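You operate a simulated robot arm through the tools that you are given. There is no shell and no other tool.

You are at the controls of a simulated two-armed robot. One attempt, no reset.

Task
Flush the nozzle with the yellow band till it tests clear.
Fine: three strokes at flush, two at test; free the clamp and stand it in the good tray. Set down upright: what you pick out.
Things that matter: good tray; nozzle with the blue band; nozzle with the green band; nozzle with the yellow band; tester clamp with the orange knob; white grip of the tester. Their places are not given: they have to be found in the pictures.

It is judged by the outcome, as a careful person would: the job done as asked, and still so three seconds after it is handed in. It fails if anything else is knocked over, pushed out of place, dropped, spilled or broken.

Robot
Two 7-joint arms with fingered hands on one trunk that stands fixed in place. Base frame: the origin is at the foot of the trunk, x ahead of it, y to its left, z up; the work surface is at about z = 0.82. Readings come in m, rad, newtons and seconds.
The left shoulder is at [0.06, 0.177, 0.9], the right one opposite. Payload 4 kg a hand.
The TCP of each hand is the grasp point between the finger pads, 0.037 m short of the fingertips. In the tool frame z runs along the fingers and y along their closing line. Largest opening 0.124 m; the body of the gripper starts 0.043 m behind the TCP. The gripper is a hand of 3 fingers: y runs from the thumb to the fingers, the wrist lies at [-0.015, -0.108, -0.202] in the tool frame.
Orientation is that of the tool frame in the base frame, as a unit quaternion [x, y, z, w]. With the fingers straight down and the wrist toward the robot, the tool's x, y and z point along [0, 1, 0], [1, 0, 0] and [0, 0, -1] of the base frame.

Tools
- The arms move only by the tool servo_tool. It takes "left_increments", "right_increments" or both (then of equal length, played together; a hand with none holds still); each is a list of rows, each an object (a shift or turn left out is 0) with "delta_pos": the shift along the tool's x, y, z in m, a list of three; "turn": the turn, a rotation vector about the tool's x, y, z in rad, a list of three. In form: [{"delta_pos": [dx, dy, dz], "turn": [rx, ry, rz]}, ...]. A call has 1 to 20 rows; each row shifts and turns the commanded pose from where the row before left it, along the tool's axes as they then stand. Rows are played at 5 a second. More than 0.05 m and 0.15 rad between two rows, and nothing of the call is played. A pose out of reach is approached as far as the arm can. The call stops where the force on the tool passes 40 N (or 10 N more than at its start, if that is more) or the arm is blocked; 0.2 s more then pass. In this call time passes only in rows, and 0.2 s behind the last. The reply holds the time, the measured pose of the TCP, the force on the tool along the base axes, the opening and the grip force, in the units named above and with some noise, with the torque about the TCP (base axes, N m) and any sound that the robot's microphone picked up.
- Cameras (640 x 400 px; columns grow to the right, rows downward): "scene" is now at [0.0563, 0.0142, 1.5528]; the picture's right is [0.17, -0.99, 0.00], its down [-0.62, -0.10, -0.78] and it looks along [0.77, 0.13, -0.63] (base axes); focal length 335 px, centre (320, 200). "left" rides on the left gripper at [-0.064, -0.076, -0.137] in its tool frame; the picture's right is [-0.84, -0.26, 0.48], its down [0.48, -0.76, 0.43] and it looks along [0.26, 0.60, 0.76] (tool axes); focal length 256 px, centre (320, 200). "right" rides on the right gripper at [0.064, -0.076, -0.137] in its tool frame; the picture's right is [-0.84, 0.26, -0.48], its down [-0.48, -0.76, 0.43] and it looks along [-0.25, 0.60, 0.76] (tool axes); focal length 256 px, centre (320, 200).
- capture(camera): a new picture of that camera. The clock stands still meanwhile.
- lift_body(by): slides the trunk up (or, below 0, down) by that many m; the arms and the scene camera ride with it, the base frame stays. It gives what a move gives, with no picture.
- curl_fingers(index, middle, thumb_bend, thumb_turn, hand): sets how far each is bent, from 0 (flat) to 1 (curled in); at 0.3 the hand is open as for a grip, at 0.7 the pads meet at the TCP. One left out holds its place. A second passes; each finger stops where it meets its share of the squeeze, and holds until it gets a number again. It is the only way to open and close the hand. It gives what a move gives, with no picture; readings hold the bend of each and the force on the fingers (four entries, about 0 where the hand has none), thumb and palm. thumb_turn goes from beside the hand (0) to across from the fingers (1), as for a grip.
- pan_tilt(pan, tilt): turns the head with the scene camera to pan (to the left, within 1.501 rad either way) and tilt (down, from -0.506 to 1.204), counted from straight ahead of the robot. It gives what a move gives.
- point_at(camera, pixels): for up to 12 pixels [column, row] of the newest picture of that camera ("zoom" is the newest enlarged one), the place [x, y, z] in the base frame of the surface seen there, good to about 0.002 m. The clock stands still meanwhile.
- close_up(camera, box): a new picture of the part [left, top, right, bottom] of that camera's present view, enlarged. The clock stands still meanwhile.
- sign_off(): hands the job in; it is judged then, once.

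Unless the task says otherwise, let go and move clear before handing in.

The tools are called after "Call:" as name(argument=value, ...) on one line, values as JSON. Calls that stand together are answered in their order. servo_tool: Moves the arms, as the interface text tells. Its arguments: {"type":"object","properties":{"left_increments":{"type":"array","items":{"type":"object","properties":{"delta_pos":{"type":"array","items":{"type":"number"}},"turn":{"type":"array","items":{"type":"number"}}}}},"right_increments":{"type":"array","items":{"type":"object","properties":{"delta_pos":{"type":"array","items":{"type":"number"}},"turn":{"type":"array","items":{"type":"number"}}}}}},"required":[]} The other tools are called the same way: lift_body (by) slides the trunk up or down; curl_fingers (index, middle, thumb_bend, thumb_turn, hand) moves the fingers one by one; pan_tilt (pan, tilt) turns the head that bears the scene camera; capture (camera) takes a picture; point_at (camera, pixels) gives the place of the surface under pixels of a picture; close_up (camera, box) takes an enlarged picture of a part of a camera's view; sign_off () hands the job in.

At the start:

```text
time: 0.0
left_tcp_pos: [0.5781, 0.3156, 1.1705]
left_tcp_rot: [0.707, 0.707, 0.0, 0.0]
left_ft_force: [0.2, 0.2, 0.3]
left_torque: [0.01, 0.01, 0.01]
left_grip_width: 0.1237
left_grasp_force: 0.1
left_shape: jaw
left_bend: [0.3, 0.3, 0.3, 0.98]
left_finger forces: [0.1, 0.0, 0.0, 0.0, 0.1, 0.1]
right_tcp_pos: [0.6911, -0.1998, 1.0948]
right_tcp_rot: [0.707, 0.707, 0.0, 0.0]
right_ft_force: [-0.8, 0.6, 0.9]
right_torque: [0.0, 0.01, 0.0]
right_grip_width: 0.1237
right_grasp_force: 0.2
right_shape: jaw
right_bend: [0.3, 0.3, 0.3, 0.98]
right_finger forces: [0.1, 0.0, 0.0, 0.1, 0.0, 0.0]
trunk travel left (down, up): [-0.425, 0.165]
head pan, tilt: [0.166, 0.677]
```

scene: 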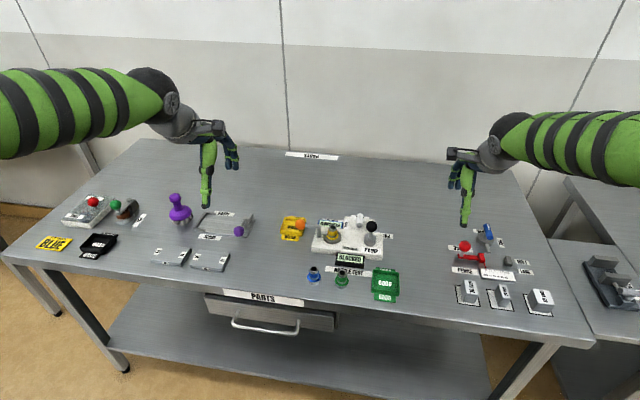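
right: 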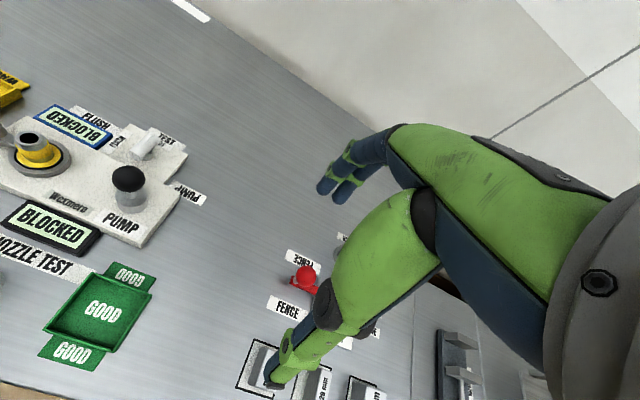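
left: 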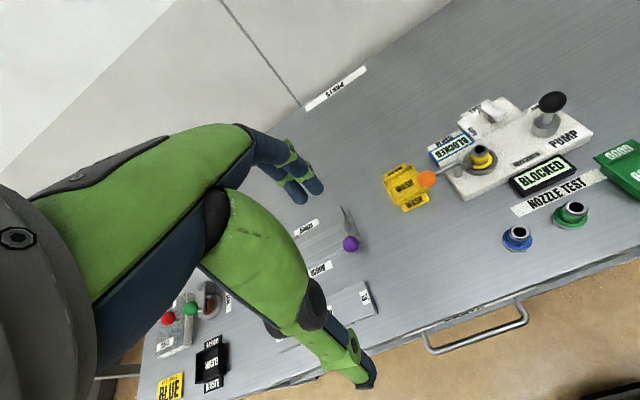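

The scene picture shows the tester near (345,240) with the yellow-banded nozzle already in it, a black pump knob at (372,227), and the green good tray at (385,284). I'll take enlarged views of the tester before moving.

Call:
close_up(camera="scene", box=[260, 195, 420, 310])

Call:
close_up(camera="right", box=[0, 60, 240, 380])

Call:
close_up(camera="left", box=[370, 70, 640, 270])

```text
3.48 times, centred on (340, 252) of scene
```

zoom: 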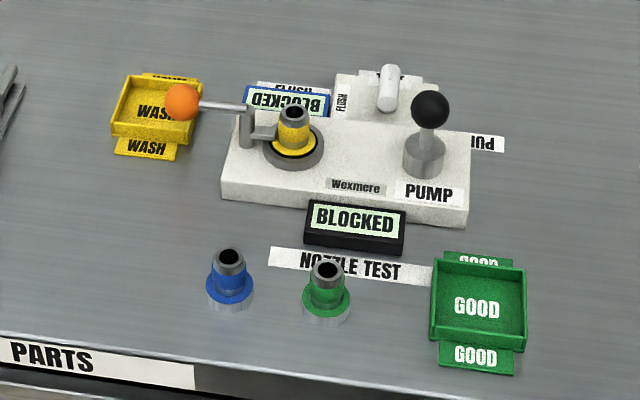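

```text
1.25 times, centred on (120, 220) of right
```

zoom: 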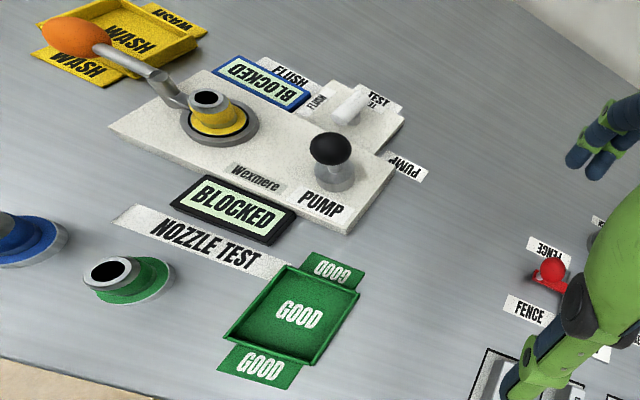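

```text
2.00 times, centred on (505, 170) of left
```

zoom: 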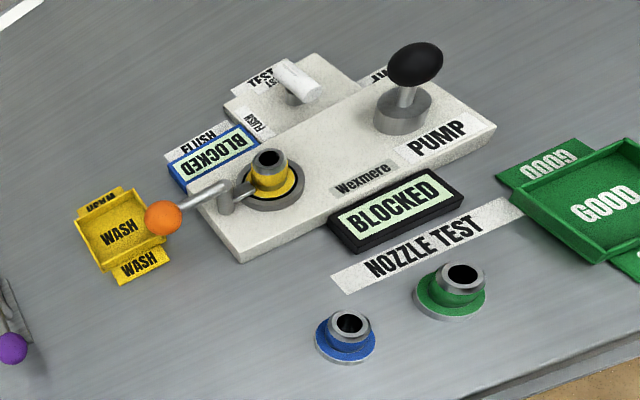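

The yellow nozzle sits clamped in the seat with the display reading BLOCKED, and the white grip is a selector between FLUSH and TEST. I'll zoom in further to read which way it points now.

Call:
close_up(camera="scene", box=[320, 205, 392, 250])

Call:
close_up(camera="scene", box=[275, 205, 347, 250])

Call:
close_up(camera="left", box=[450, 80, 580, 162])

Call:
close_up(camera="right", box=[60, 90, 210, 190])

```text
8.89 times, centred on (356, 228) of scene
```

zoom: 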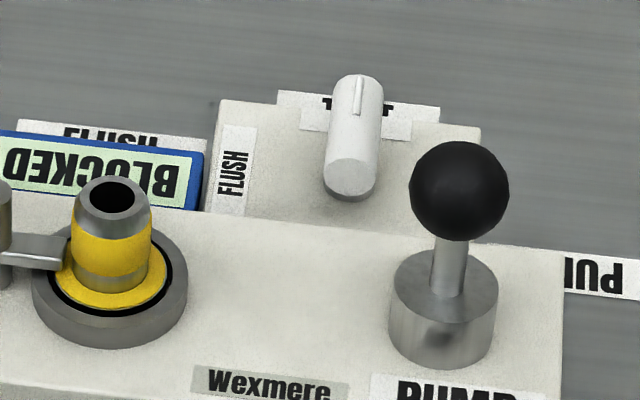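

```text
8.89 times, centred on (311, 228) of scene
```

zoom: 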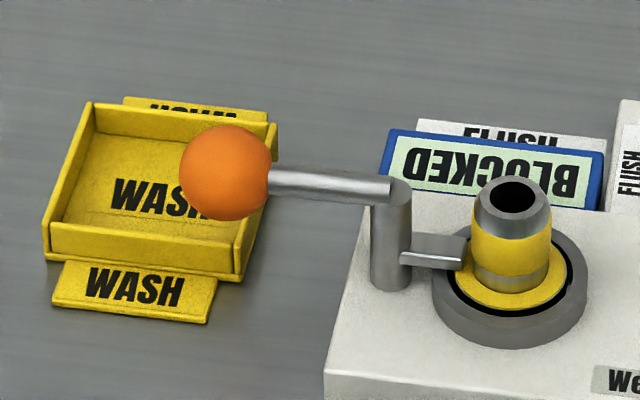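

```text
4.88 times, centred on (515, 121) of left
```

zoom: 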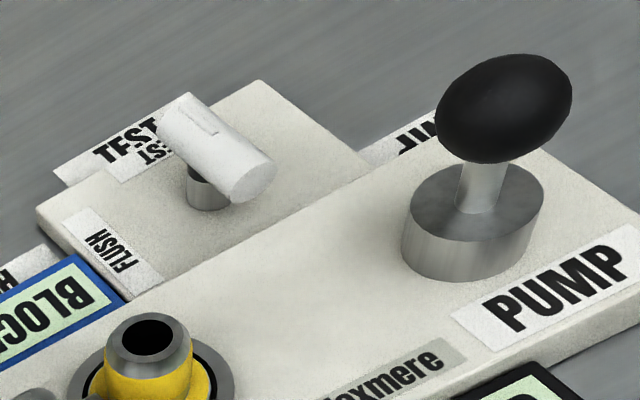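

```text
4.00 times, centred on (135, 140) of right
```

zoom: 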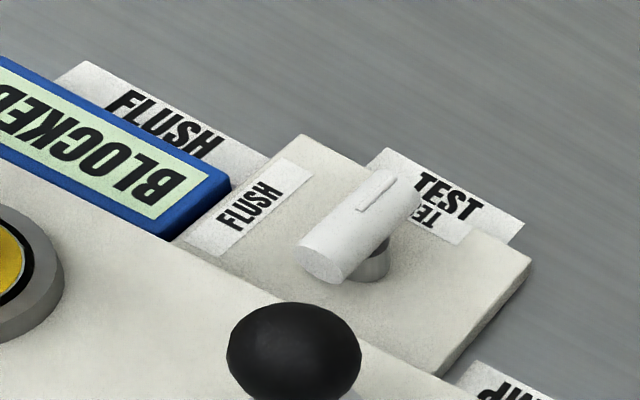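

The pointer ridge on the white grip is at the TEST end, so it must be turned a quarter turn to FLUSH first. I'll measure points in the newest zoom (right camera): grip ends (322,262), (395,185), ridge (375,190), post (372,262), plate edges and pump knob (295,345).

Call:
point_at(camera="zoom", pixels=[[322, 262], [345, 232], [370, 205], [398, 180], [375, 190], [375, 262], [300, 140], [525, 262], [440, 370], [295, 345], [240, 210], [430, 215]])

Call:
close_up(camera="scene", box=[260, 195, 420, 310])

```text
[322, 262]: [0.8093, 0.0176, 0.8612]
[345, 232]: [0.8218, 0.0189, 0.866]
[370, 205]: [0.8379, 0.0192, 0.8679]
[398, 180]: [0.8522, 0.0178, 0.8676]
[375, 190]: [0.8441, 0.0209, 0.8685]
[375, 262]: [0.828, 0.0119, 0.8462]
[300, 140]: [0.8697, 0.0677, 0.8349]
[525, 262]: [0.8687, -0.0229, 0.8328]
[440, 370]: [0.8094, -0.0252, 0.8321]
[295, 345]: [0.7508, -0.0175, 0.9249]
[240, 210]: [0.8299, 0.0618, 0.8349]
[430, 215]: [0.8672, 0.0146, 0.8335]
```

```text
3.48 times, centred on (340, 252) of scene
```

zoom: 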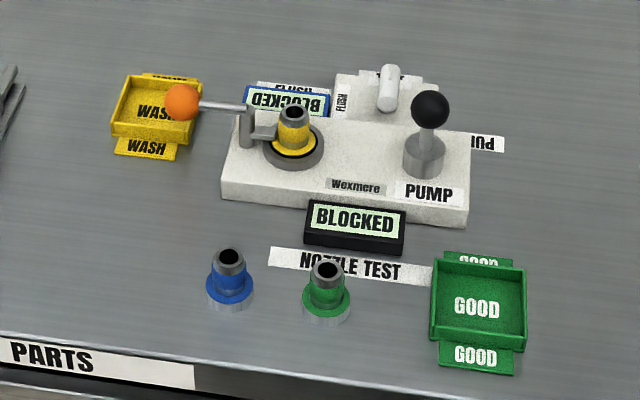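

The grip is a horizontal bar along x, centred near (0.831, 0.018), top z≈0.868. Now measuring the tester's other parts in the scene zoom: pump knob (430,108), its collar, nozzle top (293,112), clamp arm, orange knob (182,102), good tray, spare nozzles.

Call:
point_at(camera="zoom", pixels=[[430, 95], [430, 110], [428, 145], [424, 165], [293, 107], [293, 125], [293, 148], [265, 132], [182, 102], [245, 108], [222, 106], [245, 130]])

Call:
point_at(camera="zoom", pixels=[[477, 305], [440, 262], [525, 267], [433, 345], [524, 352], [437, 330], [515, 335], [229, 255], [327, 270], [230, 297], [327, 310], [275, 165]])

Call:
point_at(camera="zoom", pixels=[[235, 130], [228, 185], [462, 205], [465, 140], [320, 240], [395, 245], [310, 205], [155, 110], [120, 130], [300, 180], [375, 130], [410, 180]])

```text
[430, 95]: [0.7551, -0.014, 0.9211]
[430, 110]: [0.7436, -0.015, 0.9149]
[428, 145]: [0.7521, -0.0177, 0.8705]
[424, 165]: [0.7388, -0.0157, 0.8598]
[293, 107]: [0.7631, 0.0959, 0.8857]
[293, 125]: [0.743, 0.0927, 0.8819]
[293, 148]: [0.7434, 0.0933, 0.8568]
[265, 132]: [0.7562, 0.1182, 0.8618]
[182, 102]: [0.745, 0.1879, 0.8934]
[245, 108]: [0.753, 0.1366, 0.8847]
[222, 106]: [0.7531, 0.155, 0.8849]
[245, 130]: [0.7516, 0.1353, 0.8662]
```

```text
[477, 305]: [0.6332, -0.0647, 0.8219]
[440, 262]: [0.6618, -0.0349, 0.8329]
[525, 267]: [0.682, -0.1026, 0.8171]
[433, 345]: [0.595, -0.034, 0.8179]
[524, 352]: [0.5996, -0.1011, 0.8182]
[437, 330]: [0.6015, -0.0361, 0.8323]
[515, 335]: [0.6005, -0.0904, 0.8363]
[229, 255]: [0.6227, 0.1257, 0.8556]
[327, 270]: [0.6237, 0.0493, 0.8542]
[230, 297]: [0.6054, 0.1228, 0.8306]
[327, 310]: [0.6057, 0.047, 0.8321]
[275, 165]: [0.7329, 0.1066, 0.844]
```

```text
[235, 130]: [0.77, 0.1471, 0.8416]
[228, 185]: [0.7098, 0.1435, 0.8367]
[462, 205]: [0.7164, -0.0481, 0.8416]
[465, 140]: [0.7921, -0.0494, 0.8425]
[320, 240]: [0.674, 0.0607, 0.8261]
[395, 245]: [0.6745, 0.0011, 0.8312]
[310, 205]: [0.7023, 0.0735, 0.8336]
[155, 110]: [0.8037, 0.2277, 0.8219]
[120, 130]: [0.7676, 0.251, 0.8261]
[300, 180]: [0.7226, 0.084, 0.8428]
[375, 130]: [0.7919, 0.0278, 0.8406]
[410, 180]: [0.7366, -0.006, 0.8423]
```

Key places now: pump knob (0.754,-0.016) top ≈0.928, nozzle axis (0.755,0.094), clamp post (0.753,0.136), orange knob (0.754,0.190,0.885), good tray centre ≈(0.632,-0.065). Next I'll look closely at the hands to learn how the fingers sit.

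Call:
close_up(camera="scene", box=[150, 90, 280, 220])

Call:
close_up(camera="scene", box=[420, 120, 540, 240])

Call:
close_up(camera="left", box=[200, 110, 420, 400])

```text
3.08 times, centred on (215, 155) of scene
```

zoom: 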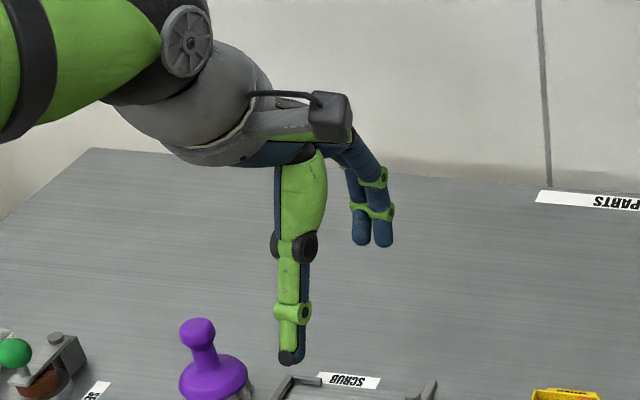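

```text
3.33 times, centred on (480, 180) of scene
```

zoom: 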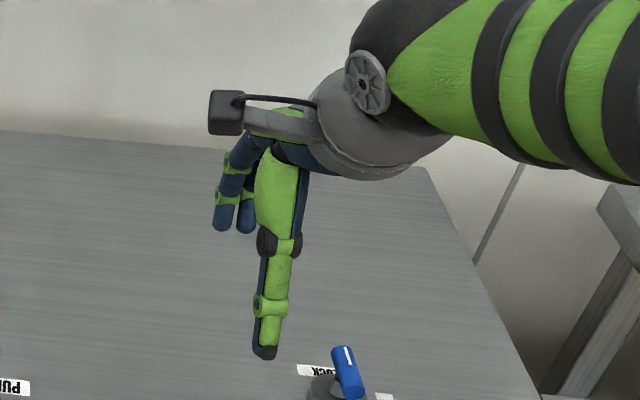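

```text
1.38 times, centred on (310, 255) of left
```

zoom: 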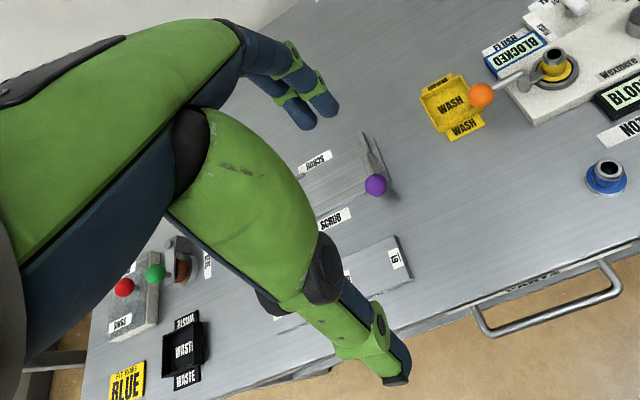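

The two fingers hang on the far side (tool +y) and the thumb on the wrist side, both roughly vertical at 0.3. I'll close the right hand in the air to see where the fingertips end up, since a closed hand is what I want for pressing the pump.

Call:
curl_fingers(hand="right", index=0.7, middle=0.7, thumb_bend=0.7, thumb_turn=1.0)

Call:
close_up(camera="scene", box=[420, 120, 540, 240])

Call:
capture(camera="right")

```text
time: 1.0
left_tcp_pos: [0.5786, 0.3152, 1.1701]
left_tcp_rot: [0.707, 0.707, 0.001, 0.001]
left_ft_force: [-0.6, -0.9, -0.8]
left_torque: [-0.02, -0.01, 0.02]
left_grip_width: 0.1235
left_grasp_force: 0.1
left_shape: jaw
left_bend: [0.3, 0.3, 0.3, 0.98]
left_finger forces: [0.0, 0.1, 0.0, 0.1, 0.0, 0.0]
right_tcp_pos: [0.691, -0.2011, 1.0944]
right_tcp_rot: [0.707, 0.707, 0.0, 0.0]
right_ft_force: [0.0, -0.6, 0.1]
right_torque: [0.02, -0.02, 0.0]
right_grip_width: 0.0023
right_grasp_force: 0.1
right_shape: fingers
right_bend: [0.7, 0.7, 0.7, 1.0]
right_finger forces: [0.1, 0.1, 0.0, 0.0, 0.1, 0.0]
trunk travel left (down, up): [-0.425, 0.165]
head pan, tilt: [0.166, 0.677]
```

```text
3.33 times, centred on (480, 180) of scene
```

zoom: 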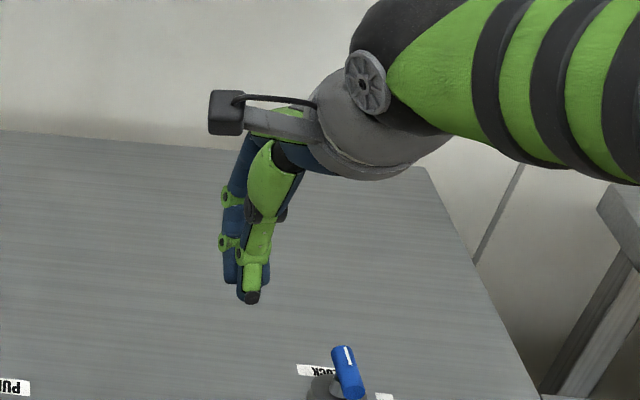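

```text
taken
```

right: 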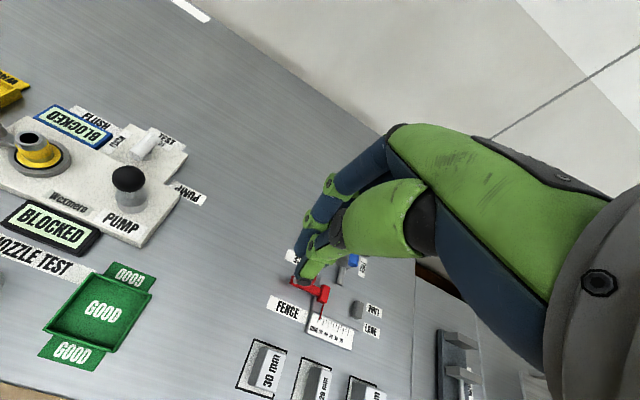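

The closed hand makes a narrow bundle with tips at (252,298) and (230,280) in the zoom. I'll read the heights of those tips relative to the TCP (0.691,-0.200,1.094).

Call:
close_up(camera="scene", box=[450, 165, 490, 215])

Call:
close_up(camera="right", box=[260, 150, 440, 310])

```text
8.00 times, centred on (470, 190) of scene
```

zoom: 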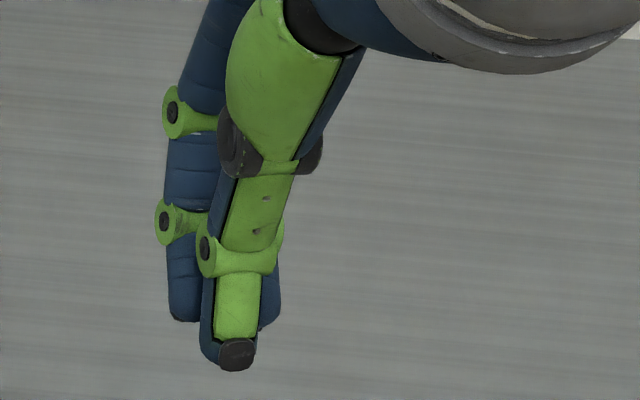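

```text
2.50 times, centred on (350, 230) of right
```

zoom: 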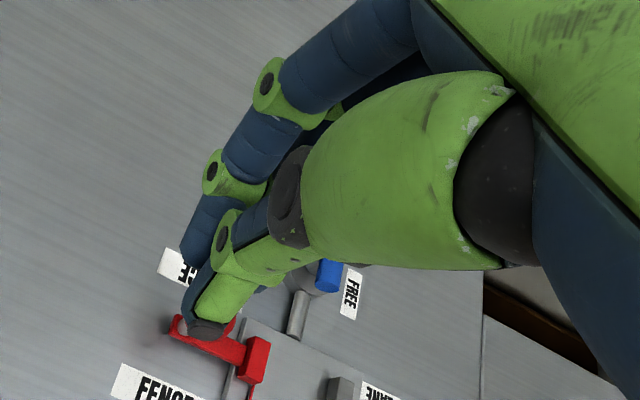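

Call:
point_at(camera="zoom", pixels=[[190, 250], [200, 225], [205, 330], [215, 305], [190, 295], [235, 270]])

Call:
point_at(camera="scene", pixels=[[453, 203], [465, 208], [469.5, 209], [470, 200], [482, 202], [468, 194]])

```text
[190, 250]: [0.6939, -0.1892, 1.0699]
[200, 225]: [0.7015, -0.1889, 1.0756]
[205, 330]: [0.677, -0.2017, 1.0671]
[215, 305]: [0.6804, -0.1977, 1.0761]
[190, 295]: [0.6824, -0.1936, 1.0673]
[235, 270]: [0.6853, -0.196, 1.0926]
```

```text
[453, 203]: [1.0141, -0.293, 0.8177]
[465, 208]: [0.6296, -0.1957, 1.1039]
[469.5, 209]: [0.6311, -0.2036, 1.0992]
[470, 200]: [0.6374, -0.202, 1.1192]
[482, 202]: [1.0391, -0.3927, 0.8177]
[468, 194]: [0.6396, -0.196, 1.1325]
```

The closed tips sit about 0.03 m below the TCP, spread roughly ±0.015. I'll use the left hand for the selector: turn it a quarter turn clockwise in the air so its wrist lies to the left, which later lets it swing the grip from TEST to FLUSH.

Call:
servo_tool(left_increments=[{"turn": [0, 0, 0.1428]}, {"turn": [0, 0, 0.1428]}, {"turn": [0, 0, 0.1428]}, {"turn": [0, 0, 0.1428]}, {"turn": [0, 0, 0.1428]}, {"turn": [0, 0, 0.1428]}, {"turn": [0, 0, 0.1428]}, {"turn": [0, 0, 0.1428]}, {"turn": [0, 0, 0.1428]}, {"turn": [0, 0, 0.1428]}, {"turn": [0, 0, 0.1428]}])

```text
time: 3.4
left_tcp_pos: [0.5779, 0.3147, 1.1694]
left_tcp_rot: [1.0, 0.0, 0.0, 0.0]
left_ft_force: [0.2, 0.4, 0.6]
left_torque: [-0.01, 0.0, 0.02]
left_grip_width: 0.1235
left_grasp_force: 0.0
left_shape: jaw
left_bend: [0.3, 0.3, 0.3, 0.98]
left_finger forces: [0.1, 0.0, 0.0, 0.0, 0.1, 0.0]
right_tcp_pos: [0.6915, -0.2006, 1.095]
right_tcp_rot: [0.707, 0.708, 0.0, 0.0]
right_ft_force: [-0.1, -1.1, 0.3]
right_torque: [0.02, 0.01, 0.02]
right_grip_width: 0.002
right_grasp_force: 0.1
right_shape: fingers
right_bend: [0.7, 0.7, 0.7, 1.0]
right_finger forces: [0.0, 0.0, 0.0, 0.0, 0.0, 0.0]
trunk travel left (down, up): [-0.425, 0.165]
head pan, tilt: [0.166, 0.677]
```

The left hand is now turned with tool x along +x and tool y along −y. I'll carry it over the white grip at height about 1.03.

Call:
servo_tool(left_increments=[{"delta_pos": [0.0253, 0.0297, 0.014]}, {"delta_pos": [0.0253, 0.0297, 0.014]}, {"delta_pos": [0.0253, 0.0297, 0.014]}, {"delta_pos": [0.0253, 0.0297, 0.014]}, {"delta_pos": [0.0253, 0.0297, 0.014]}, {"delta_pos": [0.0253, 0.0297, 0.014]}, {"delta_pos": [0.0253, 0.0297, 0.014]}, {"delta_pos": [0.0253, 0.0297, 0.014]}, {"delta_pos": [0.0253, 0.0297, 0.014]}, {"delta_pos": [0.0253, 0.0297, 0.014]}])

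Call:
capture(camera="left")

Call:
capture(camera="scene")

```text
time: 5.6
left_tcp_pos: [0.7926, 0.0268, 1.0237]
left_tcp_rot: [1.0, -0.001, -0.001, -0.001]
left_ft_force: [0.1, 0.3, 0.2]
left_torque: [0.02, 0.01, 0.01]
left_grip_width: 0.1239
left_grasp_force: 0.1
left_shape: jaw
left_bend: [0.3, 0.3, 0.3, 0.98]
left_finger forces: [0.0, 0.0, 0.0, 0.1, 0.0, 0.1]
left hand out of reach, approached as far as the arm can: row 9, 10
right_tcp_pos: [0.6918, -0.2022, 1.0931]
right_tcp_rot: [0.707, 0.707, 0.0, 0.001]
right_ft_force: [-0.1, 0.3, 0.3]
right_torque: [0.02, 0.0, 0.01]
right_grip_width: 0.0019
right_grasp_force: 0.0
right_shape: fingers
right_bend: [0.7, 0.7, 0.7, 1.0]
right_finger forces: [0.1, 0.1, 0.0, 0.0, 0.0, 0.0]
trunk travel left (down, up): [-0.425, 0.165]
head pan, tilt: [0.166, 0.677]
```

```text
taken
```

left: 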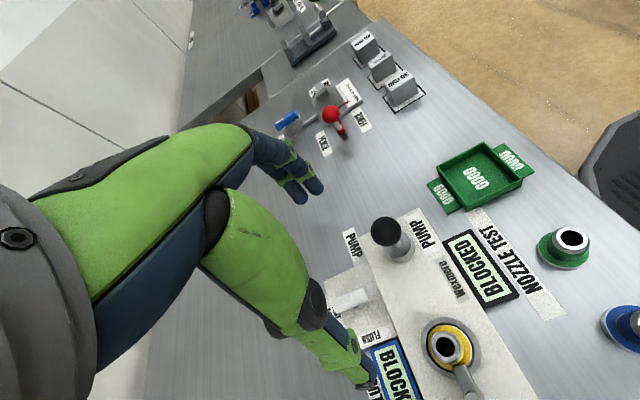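

```text
taken
```

scene: 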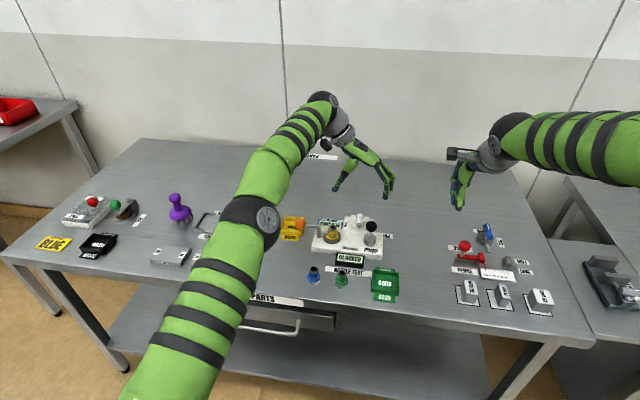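

The arm ran out of reach at x≈0.793 because the wrist is far above the shoulder. Raising the trunk 0.12 m brings the shoulder closer to wrist height and adds reach; both hands just ride up in free air.

Call:
lift_body(by=0.12)

```text
time: 7.1
left_tcp_pos: [0.7933, 0.0279, 1.1448]
left_tcp_rot: [1.0, 0.001, 0.0, 0.0]
left_ft_force: [-1.0, -0.7, 0.3]
left_torque: [-0.01, 0.01, 0.04]
left_grip_width: 0.124
left_grasp_force: 0.0
left_shape: jaw
left_bend: [0.3, 0.3, 0.3, 0.98]
left_finger forces: [0.0, 0.1, 0.0, 0.0, 0.1, 0.0]
right_tcp_pos: [0.6924, -0.1997, 1.2146]
right_tcp_rot: [0.707, 0.707, 0.0, 0.0]
right_ft_force: [0.6, -0.4, -0.2]
right_torque: [0.02, -0.01, -0.04]
right_grip_width: 0.0019
right_grasp_force: 0.1
right_shape: fingers
right_bend: [0.7, 0.7, 0.7, 1.0]
right_finger forces: [0.0, 0.0, 0.0, 0.1, 0.1, 0.1]
trunk travel left (down, up): [-0.545, 0.045]
head pan, tilt: [0.166, 0.677]
```

Now I'll lower the left hand about 0.13 m, then check how the commanded pose responds.

Call:
servo_tool(left_increments=[{"delta_pos": [0, 0, 0.035]}, {"delta_pos": [0, 0, 0.035]}, {"delta_pos": [0, 0, 0.035]}, {"delta_pos": [0, 0, 0.025]}])

```text
time: 8.1
left_tcp_pos: [0.7944, 0.0265, 1.015]
left_tcp_rot: [1.0, 0.001, -0.001, 0.0]
left_ft_force: [0.3, 0.1, 0.2]
left_torque: [0.03, -0.01, 0.01]
left_grip_width: 0.1239
left_grasp_force: 0.0
left_shape: jaw
left_bend: [0.3, 0.3, 0.3, 0.98]
left_finger forces: [0.0, 0.0, 0.0, 0.1, 0.0, 0.1]
right_tcp_pos: [0.6927, -0.2002, 1.2144]
right_tcp_rot: [0.707, 0.707, 0.0, 0.0]
right_ft_force: [-0.8, -0.4, 0.0]
right_torque: [0.02, -0.02, 0.01]
right_grip_width: 0.0021
right_grasp_force: 0.0
right_shape: fingers
right_bend: [0.7, 0.7, 0.7, 1.0]
right_finger forces: [0.0, 0.1, 0.0, 0.1, 0.0, 0.1]
trunk travel left (down, up): [-0.545, 0.045]
head pan, tilt: [0.166, 0.677]
```

Position control is consistent again. Moving over the grip (x 0.831, y 0.0175) at z≈0.965, then I'll look.

Call:
servo_tool(left_increments=[{"delta_pos": [0.0185, 0.0045, 0.0]}, {"delta_pos": [0.0185, 0.0045, 0.0]}, {"delta_pos": [0, 0, 0.025]}, {"delta_pos": [0, 0, 0.025]}])

Call:
capture(camera="left")

Call:
close_up(camera="scene", box=[280, 150, 440, 260])

```text
time: 9.1
left_tcp_pos: [0.8091, 0.0218, 0.9639]
left_tcp_rot: [1.0, 0.0, 0.0, 0.001]
left_ft_force: [1.2, 0.3, 0.4]
left_torque: [-0.01, -0.01, -0.02]
left_grip_width: 0.1236
left_grasp_force: 0.0
left_shape: jaw
left_bend: [0.3, 0.3, 0.3, 0.98]
left_finger forces: [0.1, 0.0, 0.0, 0.1, 0.1, 0.0]
left hand out of reach, approached as far as the arm can: row 2
right_tcp_pos: [0.6913, -0.2005, 1.2145]
right_tcp_rot: [0.707, 0.707, 0.0, 0.0]
right_ft_force: [-0.1, -0.1, 0.7]
right_torque: [-0.01, 0.01, 0.0]
right_grip_width: 0.0022
right_grasp_force: 0.0
right_shape: fingers
right_bend: [0.7, 0.7, 0.7, 1.0]
right_finger forces: [0.1, 0.0, 0.0, 0.0, 0.1, 0.1]
trunk travel left (down, up): [-0.545, 0.045]
head pan, tilt: [0.166, 0.677]
```

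```text
taken
```

left: 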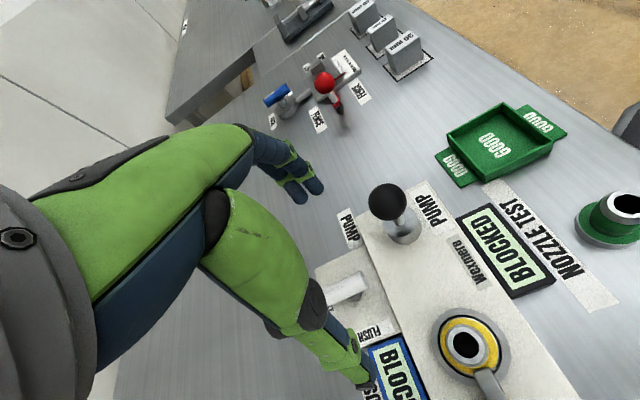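

```text
3.64 times, centred on (360, 205) of scene
```

zoom: 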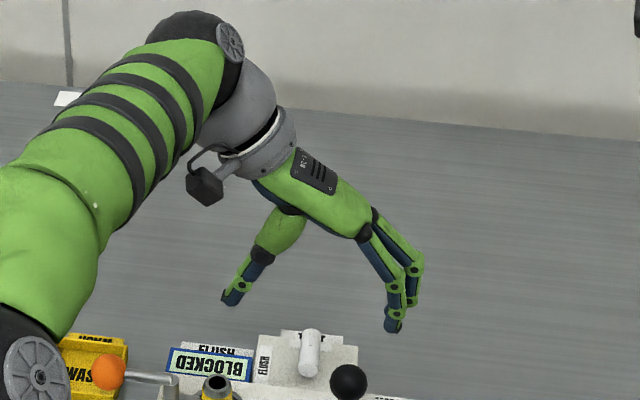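

The sideways pose is at the edge of reach (x stopped at 0.809). I'll turn back about 15° to gain reach, and half-close the fingers so the tips make a narrow fork that fits round the white bar.

Call:
servo_tool(left_increments=[{"turn": [0, 0, -0.131]}, {"turn": [0, 0, -0.131]}, {"delta_pos": [0.0101, 0.008, 0]}, {"delta_pos": [0.01, 0.0079, 0]}])

Call:
curl_fingers(hand="left", index=0.52, middle=0.52, thumb_bend=0.52, thumb_turn=1.0)

Call:
capture(camera="left")

Call:
close_up(camera="scene", box=[280, 150, 440, 260])

```text
time: 10.1
left_tcp_pos: [0.8346, 0.0131, 0.9655]
left_tcp_rot: [0.991, 0.133, 0.0, 0.001]
left_ft_force: [-0.3, 0.5, 0.8]
left_torque: [-0.01, -0.01, -0.02]
left_grip_width: 0.1239
left_grasp_force: 0.0
left_shape: jaw
left_bend: [0.3, 0.3, 0.3, 0.98]
left_finger forces: [0.0, 0.1, 0.1, 0.1, 0.0, 0.0]
right_tcp_pos: [0.693, -0.1989, 1.215]
right_tcp_rot: [0.706, 0.708, 0.0, 0.0]
right_ft_force: [-0.3, -0.4, 0.4]
right_torque: [0.02, 0.01, -0.02]
right_grip_width: 0.002
right_grasp_force: 0.0
right_shape: fingers
right_bend: [0.7, 0.7, 0.7, 1.0]
right_finger forces: [0.1, 0.0, 0.0, 0.1, 0.0, 0.1]
trunk travel left (down, up): [-0.545, 0.045]
head pan, tilt: [0.166, 0.677]
```

```text
time: 11.1
left_tcp_pos: [0.8334, 0.012, 0.9657]
left_tcp_rot: [0.991, 0.131, 0.0, 0.0]
left_ft_force: [0.1, 0.0, 0.1]
left_torque: [0.01, 0.01, -0.01]
left_grip_width: 0.0561
left_grasp_force: 0.0
left_shape: fingers
left_bend: [0.52, 0.52, 0.52, 1.0]
left_finger forces: [0.0, 0.0, 0.0, 0.0, 0.1, 0.0]
right_tcp_pos: [0.6925, -0.2009, 1.2154]
right_tcp_rot: [0.707, 0.707, 0.0, -0.001]
right_ft_force: [-0.8, -0.5, 0.6]
right_torque: [-0.02, 0.03, 0.02]
right_grip_width: 0.0023
right_grasp_force: 0.0
right_shape: fingers
right_bend: [0.7, 0.7, 0.7, 1.0]
right_finger forces: [0.1, 0.1, 0.1, 0.0, 0.0, 0.0]
trunk travel left (down, up): [-0.545, 0.045]
head pan, tilt: [0.166, 0.677]
```

```text
taken
```

left: 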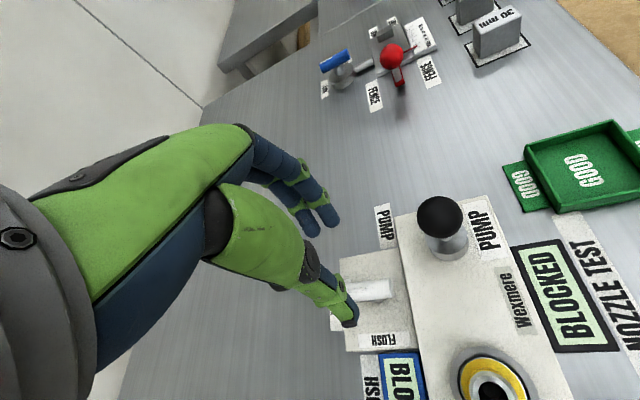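

```text
3.64 times, centred on (360, 205) of scene
```

zoom: 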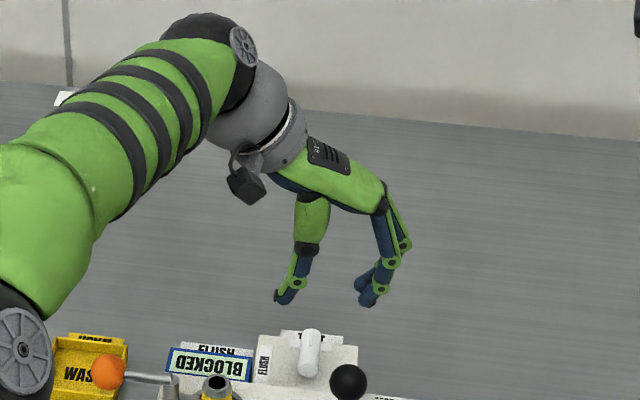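

Reach is fine here and the fork opening is 0.056 m with the bar in between. Lowering to TCP z≈0.886 first, then I'll check clearance.

Call:
servo_tool(left_increments=[{"delta_pos": [0, 0, 0.03]}, {"delta_pos": [0, 0, 0.03]}, {"delta_pos": [0, 0, 0.02]}])

Call:
capture(camera="left")

Call:
close_up(camera="scene", box=[290, 180, 420, 270])

```text
time: 11.9
left_tcp_pos: [0.832, 0.0133, 0.8848]
left_tcp_rot: [0.991, 0.13, -0.001, 0.0]
left_ft_force: [-0.8, 0.3, 0.0]
left_torque: [-0.04, -0.01, 0.0]
left_grip_width: 0.0561
left_grasp_force: 0.0
left_shape: fingers
left_bend: [0.52, 0.52, 0.52, 1.0]
left_finger forces: [0.0, 0.1, 0.1, 0.0, 0.1, 0.0]
right_tcp_pos: [0.6922, -0.2002, 1.2144]
right_tcp_rot: [0.708, 0.707, 0.0, 0.0]
right_ft_force: [-0.7, -0.2, -1.0]
right_torque: [0.0, 0.04, -0.01]
right_grip_width: 0.0024
right_grasp_force: 0.1
right_shape: fingers
right_bend: [0.7, 0.7, 0.7, 1.0]
right_finger forces: [0.1, 0.1, 0.0, 0.1, 0.0, 0.0]
trunk travel left (down, up): [-0.545, 0.045]
head pan, tilt: [0.166, 0.677]
```

```text
taken
```

left: 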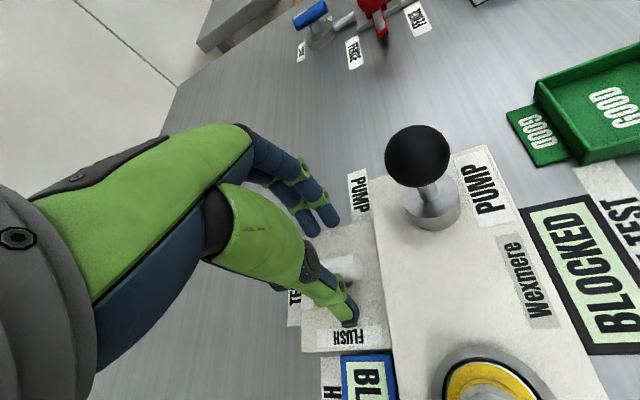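

```text
4.44 times, centred on (355, 225) of scene
```

zoom: 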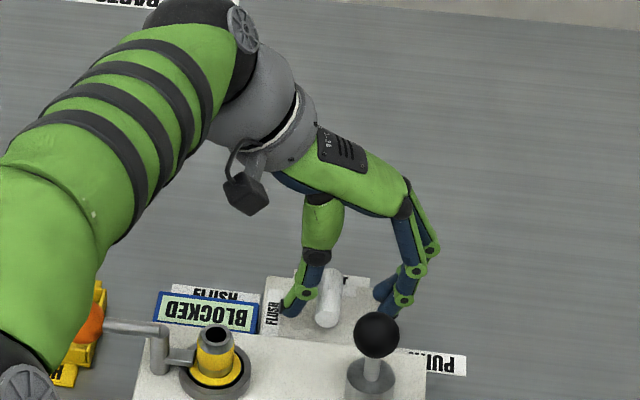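

The bar is nicely between thumb and fingers, no contact. I'll go down another 8 mm and close gently on it.

Call:
servo_tool(left_increments=[{"delta_pos": [0, 0, 0.008]}])

Call:
curl_fingers(hand="left", index=0.65, middle=0.65, thumb_bend=0.65)

Call:
capture(camera="left")

Call:
close_up(camera="scene", box=[320, 200, 400, 255])

```text
time: 12.3
left_tcp_pos: [0.8304, 0.0143, 0.8781]
left_tcp_rot: [0.991, 0.132, 0.0, 0.0]
left_ft_force: [0.5, -0.9, -0.6]
left_torque: [0.04, 0.02, 0.02]
left_grip_width: 0.0562
left_grasp_force: 0.1
left_shape: fingers
left_bend: [0.52, 0.52, 0.52, 1.0]
left_finger forces: [0.0, 0.1, 0.0, 0.1, 0.0, 0.1]
right_tcp_pos: [0.6914, -0.2002, 1.2145]
right_tcp_rot: [0.707, 0.707, 0.001, 0.0]
right_ft_force: [0.2, 0.5, -0.3]
right_torque: [-0.02, 0.02, -0.01]
right_grip_width: 0.0022
right_grasp_force: 0.0
right_shape: fingers
right_bend: [0.7, 0.7, 0.7, 1.0]
right_finger forces: [0.0, 0.0, 0.1, 0.1, 0.1, 0.0]
trunk travel left (down, up): [-0.545, 0.045]
head pan, tilt: [0.166, 0.677]
```

```text
time: 13.3
left_tcp_pos: [0.8302, 0.0138, 0.8786]
left_tcp_rot: [0.991, 0.131, 0.0, 0.0]
left_ft_force: [-6.8, 9.0, 0.9]
left_torque: [0.17, 0.13, 0.04]
left_grip_width: 0.0258
left_grasp_force: 5.1
left_shape: fingers
left_bend: [0.65, 0.65, 0.62, 1.0]
left_finger forces: [0.1, 0.0, 0.0, 0.0, 10.5, 0.0]
right_tcp_pos: [0.6913, -0.2006, 1.2165]
right_tcp_rot: [0.706, 0.708, 0.0, 0.0]
right_ft_force: [0.2, 0.3, -0.5]
right_torque: [0.0, -0.04, 0.01]
right_grip_width: 0.0018
right_grasp_force: 0.0
right_shape: fingers
right_bend: [0.7, 0.7, 0.7, 1.0]
right_finger forces: [0.1, 0.0, 0.0, 0.0, 0.0, 0.0]
trunk travel left (down, up): [-0.545, 0.045]
head pan, tilt: [0.166, 0.677]
```

```text
taken
```

left: 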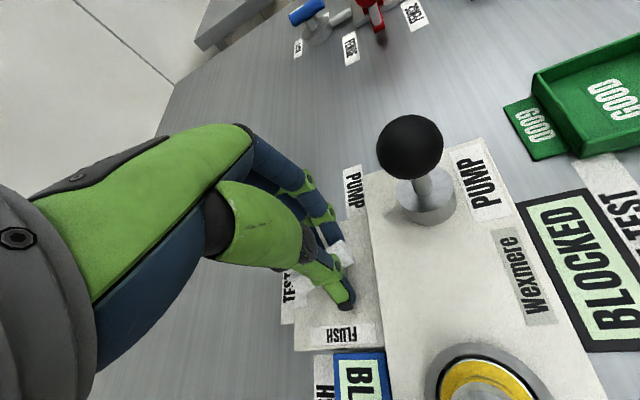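

```text
7.27 times, centred on (360, 228) of scene
```

zoom: 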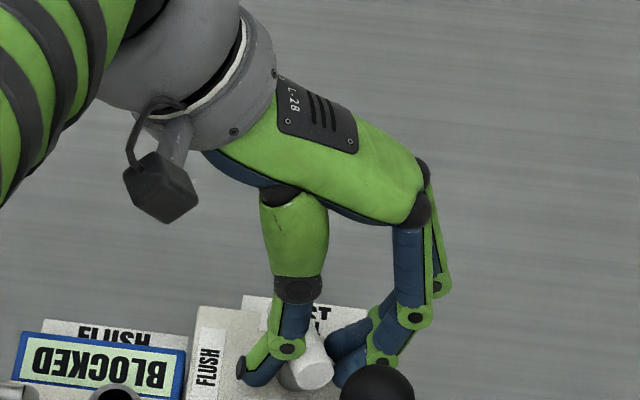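

The thumb touched first (10.5 N) and the fingers are not yet on the bar. I'll shift the hand 5 mm toward the thumb side and then close the fingers a bit more.

Call:
servo_tool(left_increments=[{"delta_pos": [0, -0.005, 0]}])

Call:
curl_fingers(hand="left", index=0.68, middle=0.68)

```text
time: 13.7
left_tcp_pos: [0.8307, 0.0168, 0.8783]
left_tcp_rot: [0.991, 0.131, 0.0, 0.001]
left_ft_force: [-5.7, 5.1, 1.8]
left_torque: [0.1, 0.13, 0.02]
left_grip_width: 0.0227
left_grasp_force: 3.1
left_shape: fingers
left_bend: [0.65, 0.65, 0.63, 1.0]
left_finger forces: [0.1, 0.0, 0.1, 0.1, 7.3, 0.1]
right_tcp_pos: [0.6911, -0.2004, 1.2155]
right_tcp_rot: [0.707, 0.707, 0.0, 0.0]
right_ft_force: [0.8, 0.1, 0.5]
right_torque: [-0.03, -0.05, 0.01]
right_grip_width: 0.0021
right_grasp_force: 0.1
right_shape: fingers
right_bend: [0.7, 0.7, 0.7, 1.0]
right_finger forces: [0.1, 0.1, 0.0, 0.0, 0.0, 0.0]
trunk travel left (down, up): [-0.545, 0.045]
head pan, tilt: [0.166, 0.677]
```

```text
time: 14.7
left_tcp_pos: [0.8304, 0.0177, 0.8781]
left_tcp_rot: [0.991, 0.132, -0.001, 0.0]
left_ft_force: [-5.0, 2.4, 1.8]
left_torque: [-0.01, 0.09, 0.0]
left_grip_width: 0.0186
left_grasp_force: 4.3
left_shape: fingers
left_bend: [0.67, 0.67, 0.63, 1.0]
left_finger forces: [0.9, 1.7, 0.1, 0.0, 6.6, 0.0]
right_tcp_pos: [0.6904, -0.2009, 1.2147]
right_tcp_rot: [0.707, 0.707, 0.0, 0.0]
right_ft_force: [0.0, 0.0, -0.2]
right_torque: [-0.01, 0.0, 0.02]
right_grip_width: 0.0021
right_grasp_force: 0.0
right_shape: fingers
right_bend: [0.7, 0.7, 0.7, 1.0]
right_finger forces: [0.1, 0.0, 0.0, 0.0, 0.0, 0.0]
trunk travel left (down, up): [-0.545, 0.045]
head pan, tilt: [0.166, 0.677]
```

Fingers and thumb now both hold the bar (0.9/1.7/6.6 N). A look to check the bar's angle before turning.

Call:
close_up(camera="left", box=[230, 180, 430, 380])

Call:
close_up(camera="scene", box=[320, 200, 400, 255])

```text
2.00 times, centred on (330, 280) of left
```

zoom: 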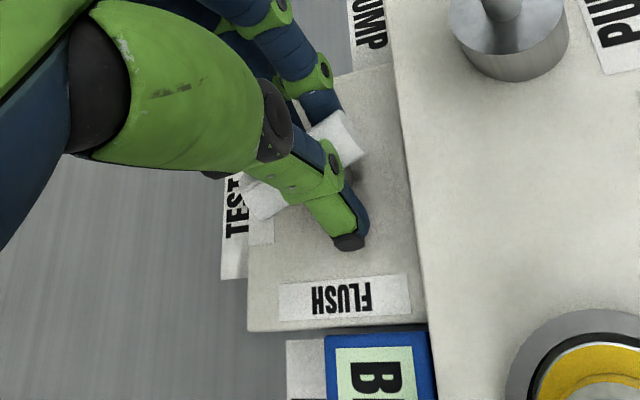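

```text
7.27 times, centred on (360, 228) of scene
```

zoom: 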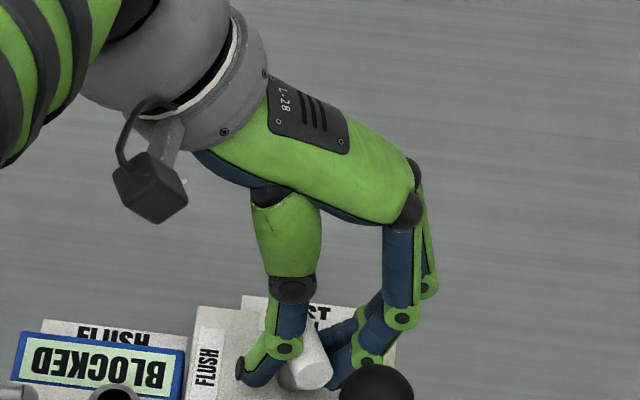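

The bar has already begun turning toward FLUSH (about 25° in the zoom). I'll now rotate the hand counter-clockwise in steps, five rows of 0.13 rad, watching force and torque.

Call:
servo_tool(left_increments=[{"turn": [0, 0, -0.13]}, {"turn": [0, 0, -0.13]}, {"turn": [0, 0, -0.13]}, {"turn": [0, 0, -0.13]}, {"turn": [0, 0, -0.13]}])

Call:
close_up(camera="left", box=[230, 180, 430, 380])

Call:
close_up(camera="scene", box=[300, 200, 400, 268])

```text
time: 15.9
left_tcp_pos: [0.8308, 0.0193, 0.8782]
left_tcp_rot: [0.897, 0.443, 0.0, 0.001]
left_ft_force: [-0.3, 1.0, 2.1]
left_torque: [-0.05, -0.05, -0.02]
left_grip_width: 0.0184
left_grasp_force: 5.2
left_shape: fingers
left_bend: [0.68, 0.66, 0.64, 1.0]
left_finger forces: [0.7, 3.4, 0.1, 0.0, 5.1, 0.0]
right_tcp_pos: [0.6913, -0.2007, 1.2149]
right_tcp_rot: [0.707, 0.707, 0.0, 0.0]
right_ft_force: [-0.1, 0.0, 0.6]
right_torque: [0.0, 0.01, 0.01]
right_grip_width: 0.0021
right_grasp_force: 0.1
right_shape: fingers
right_bend: [0.7, 0.7, 0.7, 1.0]
right_finger forces: [0.0, 0.0, 0.0, 0.1, 0.0, 0.0]
trunk travel left (down, up): [-0.545, 0.045]
head pan, tilt: [0.166, 0.677]
```

```text
2.00 times, centred on (330, 280) of left
```

zoom: 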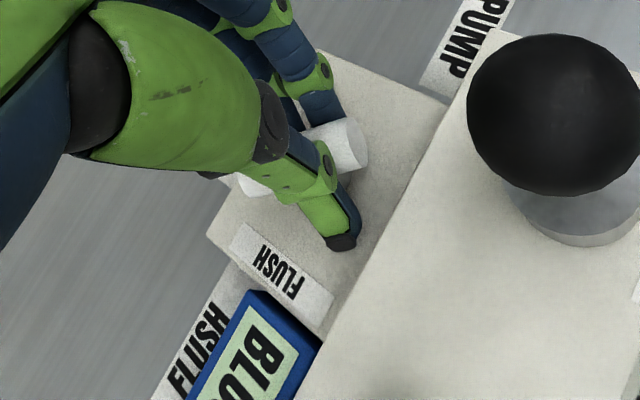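

```text
5.88 times, centred on (350, 234) of scene
```

zoom: 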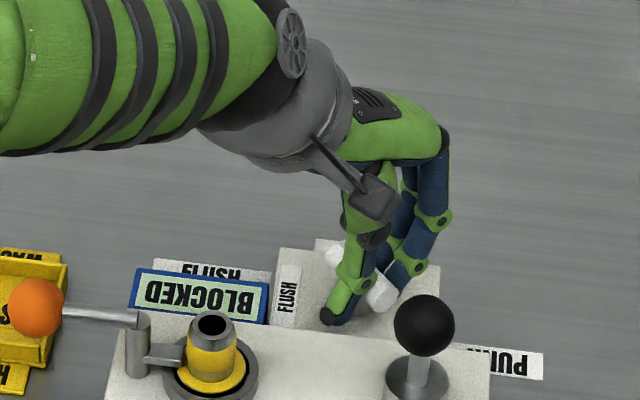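

The bar is following the hand with low forces. Continue another five steps toward the FLUSH position.

Call:
servo_tool(left_increments=[{"turn": [0, 0, -0.13]}, {"turn": [0, 0, -0.13]}, {"turn": [0, 0, -0.13]}, {"turn": [0, 0, -0.13]}, {"turn": [0, 0, -0.13]}])

Call:
close_up(camera="left", box=[230, 180, 430, 380])

Call:
close_up(camera="scene", box=[300, 200, 400, 268])

```text
time: 17.1
left_tcp_pos: [0.8309, 0.019, 0.8787]
left_tcp_rot: [0.709, 0.705, 0.0, 0.001]
left_ft_force: [-1.3, -3.7, 4.0]
left_torque: [-0.08, 0.02, -0.02]
left_grip_width: 0.0182
left_grasp_force: 5.5
left_shape: fingers
left_bend: [0.67, 0.66, 0.64, 1.0]
left_finger forces: [2.1, 2.5, 0.1, 0.0, 5.1, 0.0]
right_tcp_pos: [0.6908, -0.2009, 1.216]
right_tcp_rot: [0.707, 0.707, 0.0, 0.0]
right_ft_force: [-0.1, -0.3, 0.0]
right_torque: [0.02, 0.01, -0.03]
right_grip_width: 0.0022
right_grasp_force: 0.0
right_shape: fingers
right_bend: [0.7, 0.7, 0.7, 1.0]
right_finger forces: [0.0, 0.1, 0.0, 0.0, 0.0, 0.1]
trunk travel left (down, up): [-0.545, 0.045]
head pan, tilt: [0.166, 0.677]
```

```text
2.00 times, centred on (330, 280) of left
```

zoom: 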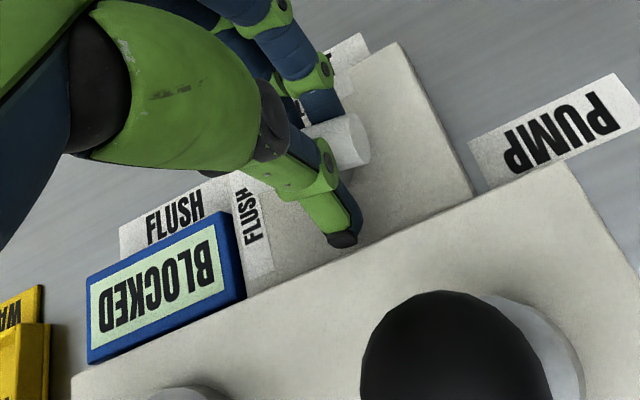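

```text
5.88 times, centred on (350, 234) of scene
```

zoom: 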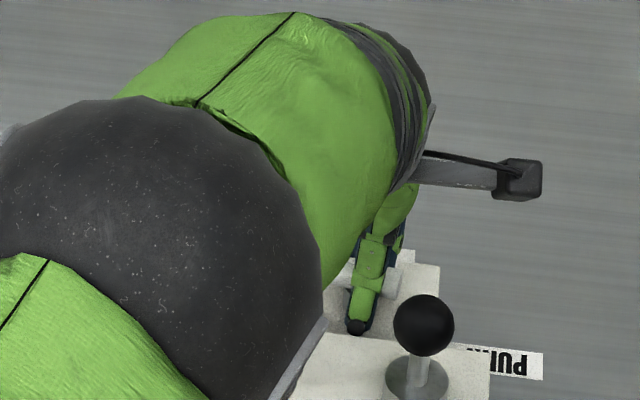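

The bar now lies about along y, toward FLUSH, but torque is still near zero so no stop is felt yet. I'll nudge a little further to see whether there is an end stop or click.

Call:
servo_tool(left_increments=[{"turn": [0, 0, -0.05]}, {"turn": [0, 0, -0.05]}])

Call:
capture(camera="left")

```text
time: 17.7
left_tcp_pos: [0.8306, 0.0191, 0.8771]
left_tcp_rot: [0.673, 0.739, 0.001, 0.0]
left_ft_force: [0.6, -3.3, 5.4]
left_torque: [-0.06, -0.04, -0.04]
left_grip_width: 0.0177
left_grasp_force: 5.6
left_shape: fingers
left_bend: [0.67, 0.66, 0.64, 1.0]
left_finger forces: [2.5, 3.5, 0.1, 0.0, 5.2, 0.1]
right_tcp_pos: [0.692, -0.2009, 1.2166]
right_tcp_rot: [0.707, 0.707, 0.0, -0.001]
right_ft_force: [1.1, 0.1, -0.1]
right_torque: [0.01, 0.05, 0.01]
right_grip_width: 0.0025
right_grasp_force: 0.1
right_shape: fingers
right_bend: [0.7, 0.7, 0.7, 1.0]
right_finger forces: [0.0, 0.0, 0.0, 0.0, 0.0, 0.1]
trunk travel left (down, up): [-0.545, 0.045]
head pan, tilt: [0.166, 0.677]
```

```text
taken
```

left: 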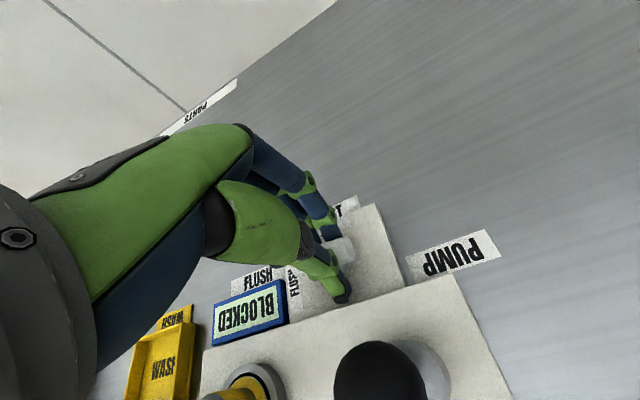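

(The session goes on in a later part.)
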